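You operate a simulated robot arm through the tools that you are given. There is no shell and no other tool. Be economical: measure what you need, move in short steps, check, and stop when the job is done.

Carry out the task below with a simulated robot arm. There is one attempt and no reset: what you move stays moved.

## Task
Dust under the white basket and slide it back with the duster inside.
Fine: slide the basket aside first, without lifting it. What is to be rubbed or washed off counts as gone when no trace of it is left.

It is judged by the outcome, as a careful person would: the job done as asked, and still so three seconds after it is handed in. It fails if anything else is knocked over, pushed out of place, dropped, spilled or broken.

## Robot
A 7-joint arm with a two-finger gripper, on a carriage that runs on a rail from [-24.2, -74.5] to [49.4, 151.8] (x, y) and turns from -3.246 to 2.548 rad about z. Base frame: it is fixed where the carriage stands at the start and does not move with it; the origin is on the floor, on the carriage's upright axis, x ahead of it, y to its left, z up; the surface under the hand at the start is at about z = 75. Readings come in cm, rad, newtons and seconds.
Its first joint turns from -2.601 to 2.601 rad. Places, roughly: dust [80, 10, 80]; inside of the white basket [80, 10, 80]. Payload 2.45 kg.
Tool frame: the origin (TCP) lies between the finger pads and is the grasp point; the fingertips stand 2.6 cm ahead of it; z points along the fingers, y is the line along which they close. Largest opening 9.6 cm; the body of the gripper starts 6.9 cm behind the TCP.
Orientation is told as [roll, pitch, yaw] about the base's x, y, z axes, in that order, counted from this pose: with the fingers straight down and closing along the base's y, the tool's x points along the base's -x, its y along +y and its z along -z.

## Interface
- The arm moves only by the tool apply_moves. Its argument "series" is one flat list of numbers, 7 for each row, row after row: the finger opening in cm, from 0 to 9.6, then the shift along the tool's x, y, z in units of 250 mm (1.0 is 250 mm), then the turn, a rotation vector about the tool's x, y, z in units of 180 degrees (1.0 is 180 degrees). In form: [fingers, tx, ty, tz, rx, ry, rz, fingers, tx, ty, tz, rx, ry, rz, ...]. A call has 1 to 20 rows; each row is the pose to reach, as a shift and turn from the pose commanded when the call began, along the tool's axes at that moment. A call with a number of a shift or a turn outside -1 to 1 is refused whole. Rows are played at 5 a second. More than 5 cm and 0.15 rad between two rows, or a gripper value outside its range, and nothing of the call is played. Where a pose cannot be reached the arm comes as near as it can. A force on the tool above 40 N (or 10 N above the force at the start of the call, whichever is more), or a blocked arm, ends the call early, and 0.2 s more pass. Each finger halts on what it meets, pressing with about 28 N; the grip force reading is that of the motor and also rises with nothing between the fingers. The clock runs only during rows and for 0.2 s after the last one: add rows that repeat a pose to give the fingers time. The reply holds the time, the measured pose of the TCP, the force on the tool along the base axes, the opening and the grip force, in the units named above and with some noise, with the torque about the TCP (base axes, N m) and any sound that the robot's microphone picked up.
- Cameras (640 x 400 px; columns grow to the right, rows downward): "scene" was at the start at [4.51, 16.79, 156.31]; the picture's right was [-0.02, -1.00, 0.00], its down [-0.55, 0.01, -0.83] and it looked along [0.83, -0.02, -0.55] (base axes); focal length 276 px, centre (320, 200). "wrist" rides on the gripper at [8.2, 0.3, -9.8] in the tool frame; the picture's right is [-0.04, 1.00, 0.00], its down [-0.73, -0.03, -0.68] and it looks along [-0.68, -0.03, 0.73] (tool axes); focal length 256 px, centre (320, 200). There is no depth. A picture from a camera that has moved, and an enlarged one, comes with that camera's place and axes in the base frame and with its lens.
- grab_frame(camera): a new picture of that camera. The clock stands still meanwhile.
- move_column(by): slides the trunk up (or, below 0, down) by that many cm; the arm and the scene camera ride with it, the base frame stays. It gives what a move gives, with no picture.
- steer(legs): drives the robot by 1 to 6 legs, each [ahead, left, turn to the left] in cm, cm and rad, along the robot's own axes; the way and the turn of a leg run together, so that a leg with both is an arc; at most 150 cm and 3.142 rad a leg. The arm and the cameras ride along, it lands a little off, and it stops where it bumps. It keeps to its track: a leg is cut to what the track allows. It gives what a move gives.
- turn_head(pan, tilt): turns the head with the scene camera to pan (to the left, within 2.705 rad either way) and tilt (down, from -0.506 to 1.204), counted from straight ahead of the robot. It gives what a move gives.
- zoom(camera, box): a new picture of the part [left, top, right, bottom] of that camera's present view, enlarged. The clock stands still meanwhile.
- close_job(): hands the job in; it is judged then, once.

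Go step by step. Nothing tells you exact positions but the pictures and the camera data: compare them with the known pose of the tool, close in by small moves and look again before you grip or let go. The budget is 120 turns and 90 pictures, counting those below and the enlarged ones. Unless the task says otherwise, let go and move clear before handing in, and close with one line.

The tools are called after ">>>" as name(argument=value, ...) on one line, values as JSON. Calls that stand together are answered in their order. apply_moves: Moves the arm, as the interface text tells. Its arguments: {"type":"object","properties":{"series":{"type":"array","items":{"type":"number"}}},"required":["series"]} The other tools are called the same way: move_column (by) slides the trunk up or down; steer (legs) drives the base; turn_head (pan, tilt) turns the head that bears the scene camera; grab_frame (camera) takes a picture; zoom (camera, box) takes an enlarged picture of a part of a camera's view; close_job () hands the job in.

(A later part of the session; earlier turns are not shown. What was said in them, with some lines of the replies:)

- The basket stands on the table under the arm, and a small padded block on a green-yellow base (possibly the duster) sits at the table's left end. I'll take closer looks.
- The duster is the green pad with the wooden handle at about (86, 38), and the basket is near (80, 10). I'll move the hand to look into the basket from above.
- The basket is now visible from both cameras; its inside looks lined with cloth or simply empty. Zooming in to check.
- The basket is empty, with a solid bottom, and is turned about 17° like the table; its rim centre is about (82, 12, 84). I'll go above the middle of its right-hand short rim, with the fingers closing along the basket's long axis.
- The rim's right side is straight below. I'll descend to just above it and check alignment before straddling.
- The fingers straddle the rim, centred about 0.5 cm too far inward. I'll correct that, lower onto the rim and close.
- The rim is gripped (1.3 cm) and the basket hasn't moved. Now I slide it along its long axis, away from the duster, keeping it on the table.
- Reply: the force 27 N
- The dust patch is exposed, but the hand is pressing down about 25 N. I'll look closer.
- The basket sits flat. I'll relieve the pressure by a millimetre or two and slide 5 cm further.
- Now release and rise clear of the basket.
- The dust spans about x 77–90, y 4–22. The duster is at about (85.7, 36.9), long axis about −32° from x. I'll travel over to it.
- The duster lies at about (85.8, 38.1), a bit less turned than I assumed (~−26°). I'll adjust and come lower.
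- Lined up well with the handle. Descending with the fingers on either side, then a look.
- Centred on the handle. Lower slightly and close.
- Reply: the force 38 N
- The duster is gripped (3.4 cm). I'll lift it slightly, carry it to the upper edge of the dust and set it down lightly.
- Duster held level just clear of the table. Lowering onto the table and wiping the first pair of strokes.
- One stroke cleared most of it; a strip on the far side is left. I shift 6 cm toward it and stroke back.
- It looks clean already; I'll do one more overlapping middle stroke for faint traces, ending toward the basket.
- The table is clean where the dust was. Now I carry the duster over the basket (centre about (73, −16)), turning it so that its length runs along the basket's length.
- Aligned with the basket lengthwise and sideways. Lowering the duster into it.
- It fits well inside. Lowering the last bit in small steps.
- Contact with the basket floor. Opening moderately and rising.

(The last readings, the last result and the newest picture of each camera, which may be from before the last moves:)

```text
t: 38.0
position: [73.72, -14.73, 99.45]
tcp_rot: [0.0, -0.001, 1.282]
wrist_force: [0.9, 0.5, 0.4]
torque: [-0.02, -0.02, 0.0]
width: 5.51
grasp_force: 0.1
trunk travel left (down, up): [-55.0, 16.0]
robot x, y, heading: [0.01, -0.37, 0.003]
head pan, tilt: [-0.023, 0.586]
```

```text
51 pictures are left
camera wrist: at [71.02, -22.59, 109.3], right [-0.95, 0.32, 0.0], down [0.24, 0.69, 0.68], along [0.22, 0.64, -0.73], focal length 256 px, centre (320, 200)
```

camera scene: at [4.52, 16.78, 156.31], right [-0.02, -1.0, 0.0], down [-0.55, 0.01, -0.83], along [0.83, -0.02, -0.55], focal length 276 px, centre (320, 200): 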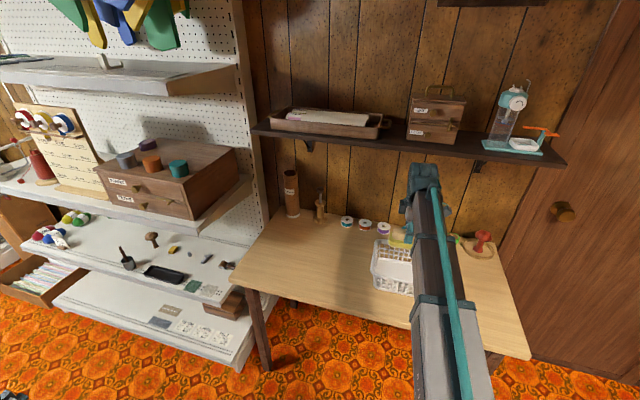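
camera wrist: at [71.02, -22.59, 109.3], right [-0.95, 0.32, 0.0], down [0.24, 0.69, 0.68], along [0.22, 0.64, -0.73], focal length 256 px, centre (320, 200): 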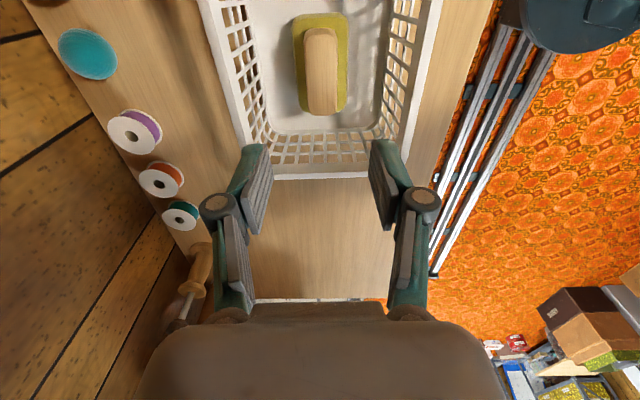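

The duster lies inside the basket. Now back to the grip spot over the right-hand short rim, turning the hand back.

>>> apply_moves(series=[6, 0.043, 0, 0, 0, 0, 0.0417, 6, 0.086, 0, 0, 0, 0, 0.0834, 6, 0.129, 0, 0, 0, 0, 0.1252, 6, 0.172, 0, 0, 0, 0, 0.1669, 6, 0.215, 0, 0, 0, 0, 0.2086, 6, 0.258, 0, 0, 0, 0, 0.2504, 6, 0.301, 0, 0, 0, 0, 0.2921, 6, 0.344, 0.007, 0, 0, 0, 0.3338, 6, 0.387, 0.007, 0, 0, 0, 0.3755, 6, 0.43, 0.007, 0, 0, 0, 0.4172, 6, 0.473, 0.007, 0, 0, 0, 0.459, 6, 0.516, 0.007, 0, 0, 0, 0.5007, 6, 0.516, 0.007, 0, 0, 0, 0.5007])

>>> grab_frame(camera="wrist")

```text
t: 40.8
position: [69.69, -27.15, 99.29]
tcp_rot: [0.0, 0.0, -0.293]
wrist_force: [0.1, 0.1, 0.4]
torque: [0.03, -0.02, 0.01]
width: 6.02
grasp_force: 0.1
trunk travel left (down, up): [-55.0, 16.0]
robot x, y, heading: [0.27, -0.1, -0.001]
head pan, tilt: [-0.023, 0.586]
```

```text
50 pictures are left
camera wrist: at [61.95, -24.45, 109.04], right [0.33, 0.94, 0.0], down [0.69, -0.24, 0.68], along [0.64, -0.22, -0.73], focal length 256 px, centre (320, 200)
```

wrist: 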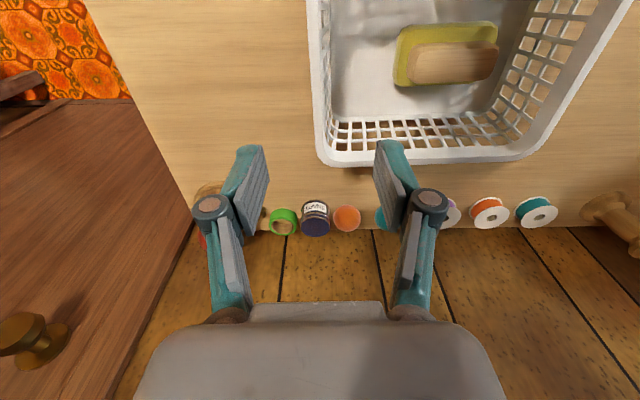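

Same alignment as before. Descend, straddle and close.

>>> apply_moves(series=[6, 0, 0, 0.18, 0, 0, 0, 6, 0, 0, 0.36, 0, 0, 0, 6, 0, 0, 0.5, 0, 0, 0, 6, 0, 0, 0.58, 0, 0, 0, 6, 0, 0, 0.632, 0, 0, 0, 6, 0, 0, 0.632, 0, 0, 0, 4, 0, 0, 0.632, 0, 0, 0, 3, 0, 0, 0.632, 0, 0, 0, 2, 0, 0, 0.632, 0, 0, 0, 1, 0, 0, 0.632, 0, 0, 0, 0, 0, 0, 0.632, 0, 0, 0, 0, 0, 0, 0.632, 0, 0, 0])

>>> grab_frame(camera="wrist")

```text
t: 43.4
position: [69.88, -27.05, 83.72]
tcp_rot: [-0.001, -0.001, -0.292]
wrist_force: [0.0, 0.5, 3.2]
torque: [0.78, -0.19, 0.07]
width: 1.28
grasp_force: 28.3
trunk travel left (down, up): [-55.0, 16.0]
robot x, y, heading: [-0.02, 0.05, -0.006]
head pan, tilt: [-0.023, 0.586]
```

```text
49 pictures are left
camera wrist: at [62.11, -24.31, 93.47], right [0.33, 0.95, 0.0], down [0.69, -0.24, 0.68], along [0.64, -0.22, -0.73], focal length 256 px, centre (320, 200)
```

wrist: 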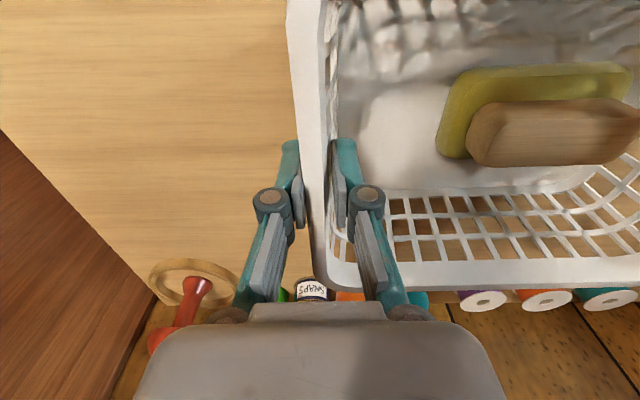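

Gripped at the same spot. Sliding it back along the same line.

>>> apply_moves(series=[0, 0, 0.04, 0, 0, 0, 0, 0, 0, 0.1, 0, 0, 0, 0, 0, 0, 0.18, 0, 0, 0, 0, 0, 0, 0.26, 0, 0, 0, 0, 0, 0, 0.34, 0, 0, 0, 0, 0, 0, 0.42, 0, 0, 0, 0, 0, 0, 0.5, 0, 0, 0, 0, 0, 0, 0.58, 0, 0, 0, 0, 0, 0, 0.66, 0, 0, 0, 0, 0, 0, 0.74, 0, 0, 0, 0, 0, 0, 0.82, 0, 0, 0, 0, 0, 0, 0.9, 0, 0, 0, 0, 0, 0, 0.96, 0, 0, 0, 0, 0, 0, 1.0, 0, 0, 0, 0, 0, 0, 1.0, 0, 0, 0, 0])

>>> zoom(camera="scene", box=[222, 200, 382, 300])

```text
t: 46.6
position: [76.84, -3.17, 83.71]
tcp_rot: [0.0, 0.002, -0.291]
wrist_force: [0.7, -0.1, 3.3]
torque: [0.69, -0.51, -0.11]
width: 1.28
grasp_force: 28.5
trunk travel left (down, up): [-55.0, 16.0]
robot x, y, heading: [-0.04, -0.07, -0.004]
head pan, tilt: [-0.023, 0.586]
```

```text
4.00 times, centred on (302, 250) of scene
camera zoom: at [4.47, 16.78, 156.31], right [-0.02, -1.0, 0.0], down [-0.55, 0.01, -0.83], along [0.83, -0.02, -0.55], focal length 1106 px, centre (392, 0)
```

zoom: 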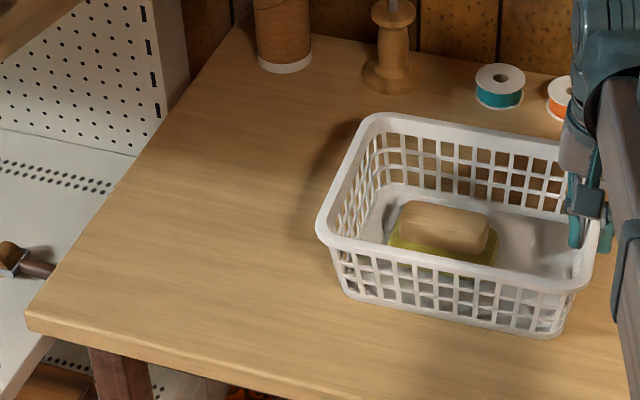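

About 5 cm to go to the original grip point (78.56, 1.47).

>>> apply_moves(series=[0, 0, 0.06, 0, 0, 0, 0, 0, -0.006, 0.12, 0, 0, 0, 0, 0, -0.012, 0.17, 0, 0, 0, 0, 0, -0.012, 0.198, 0, 0, 0, 0, 0, -0.012, 0.198, 0, 0, 0, 0])

>>> zoom(camera="scene", box=[230, 190, 390, 290])

>>> grab_frame(camera="wrist")

```text
t: 47.8
position: [78.65, 1.34, 83.69]
tcp_rot: [0.001, 0.0, -0.293]
wrist_force: [-0.5, -2.2, 3.7]
torque: [0.78, -0.08, 0.04]
width: 1.3
grasp_force: 28.1
trunk travel left (down, up): [-55.0, 16.0]
robot x, y, heading: [0.01, -0.1, 0.001]
head pan, tilt: [-0.023, 0.586]
```

```text
4.00 times, centred on (310, 240) of scene
camera zoom: at [4.47, 16.76, 156.31], right [-0.02, -1.0, 0.0], down [-0.55, 0.01, -0.83], along [0.83, -0.02, -0.55], focal length 1106 px, centre (360, 40)
```

zoom: 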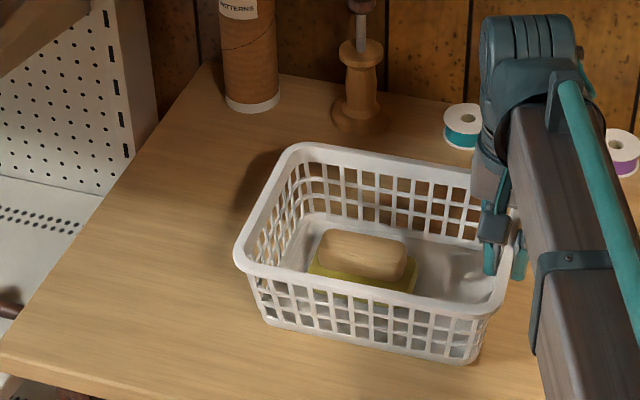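

```text
46 pictures are left
camera wrist: at [70.91, 4.1, 93.44], right [0.33, 0.95, 0.0], down [0.69, -0.24, 0.68], along [0.64, -0.22, -0.73], focal length 256 px, centre (320, 200)
```

wrist: 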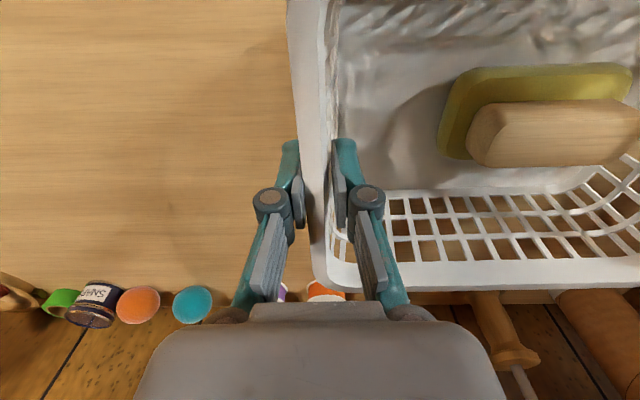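

The basket is back at the same pixels as before, with the duster inside. Release, rise and move the hand away to check.

>>> apply_moves(series=[2, 0, 0, 0, 0, 0, 0, 4, 0, 0, 0, 0, 0, 0, 5, 0, 0, 0, 0, 0, 0, 5, 0, 0, -0.12, 0, 0, 0, 5, 0, 0, -0.3, 0, 0, 0, 5, 0, 0, -0.5, 0, 0, 0, 5, 0, 0, -0.7, 0, 0, 0, 5, 0.1, -0.15, -0.75, 0, 0, 0, 5, 0.2, -0.32, -0.75, 0, 0, 0, 5, 0.3, -0.48, -0.75, 0, 0, 0, 5, 0.3, -0.48, -0.75, 0, 0, 0])

>>> zoom(camera="scene", box=[230, 190, 390, 290])

>>> grab_frame(camera="scene")

>>> grab_frame(camera="wrist")

```text
t: 50.2
position: [67.8, -7.87, 102.27]
tcp_rot: [0.0, -0.001, -0.292]
wrist_force: [0.5, -0.4, 1.1]
torque: [0.01, -0.02, 0.0]
width: 5.01
grasp_force: 0.1
trunk travel left (down, up): [-55.0, 16.0]
robot x, y, heading: [0.01, 0.02, 0.001]
head pan, tilt: [-0.023, 0.586]
```

```text
4.00 times, centred on (310, 240) of scene
camera zoom: at [4.49, 16.78, 156.31], right [-0.02, -1.0, 0.0], down [-0.55, 0.01, -0.83], along [0.83, -0.02, -0.55], focal length 1106 px, centre (360, 40)
```

zoom: 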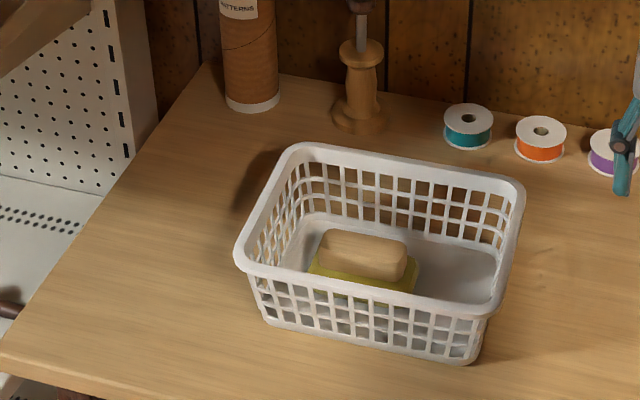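

```text
44 pictures are left
camera scene: at [4.49, 16.78, 156.31], right [-0.02, -1.0, 0.0], down [-0.55, 0.01, -0.83], along [0.83, -0.02, -0.55], focal length 276 px, centre (320, 200)
```

scene: 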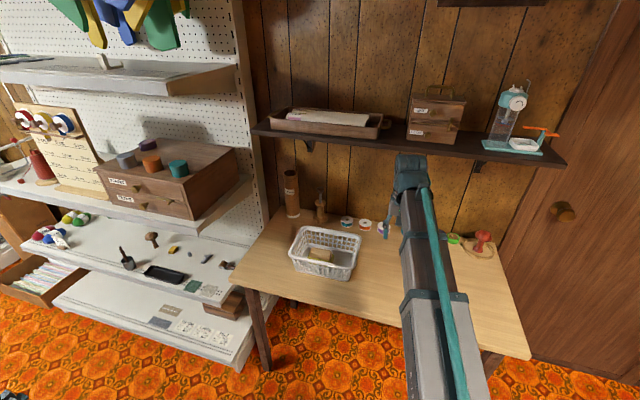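

```text
43 pictures are left
camera wrist: at [60.02, -5.2, 112.11], right [0.33, 0.95, 0.0], down [0.69, -0.24, 0.68], along [0.64, -0.22, -0.73], focal length 256 px, centre (320, 200)
```

wrist: 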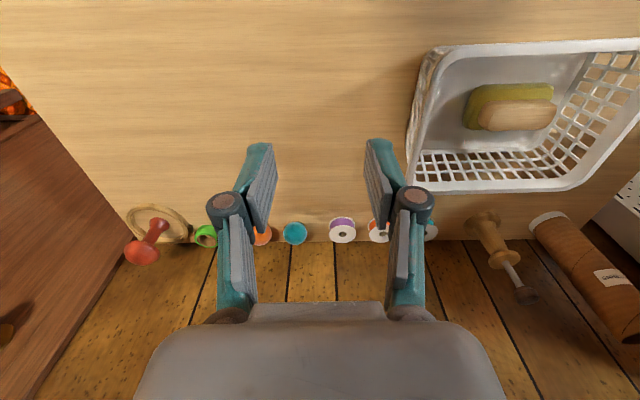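

The basket is back in its place with the duster inside, the table is clean, everything else is where it was, and the hand is clear.

>>> close_job()

```text
The job is handed in.
```

The dust under the white basket is wiped off with no trace showing in the pictures, and the basket is back where it stood with the duster inside it. I slid it both ways without lifting it, and nothing else on the table was moved.
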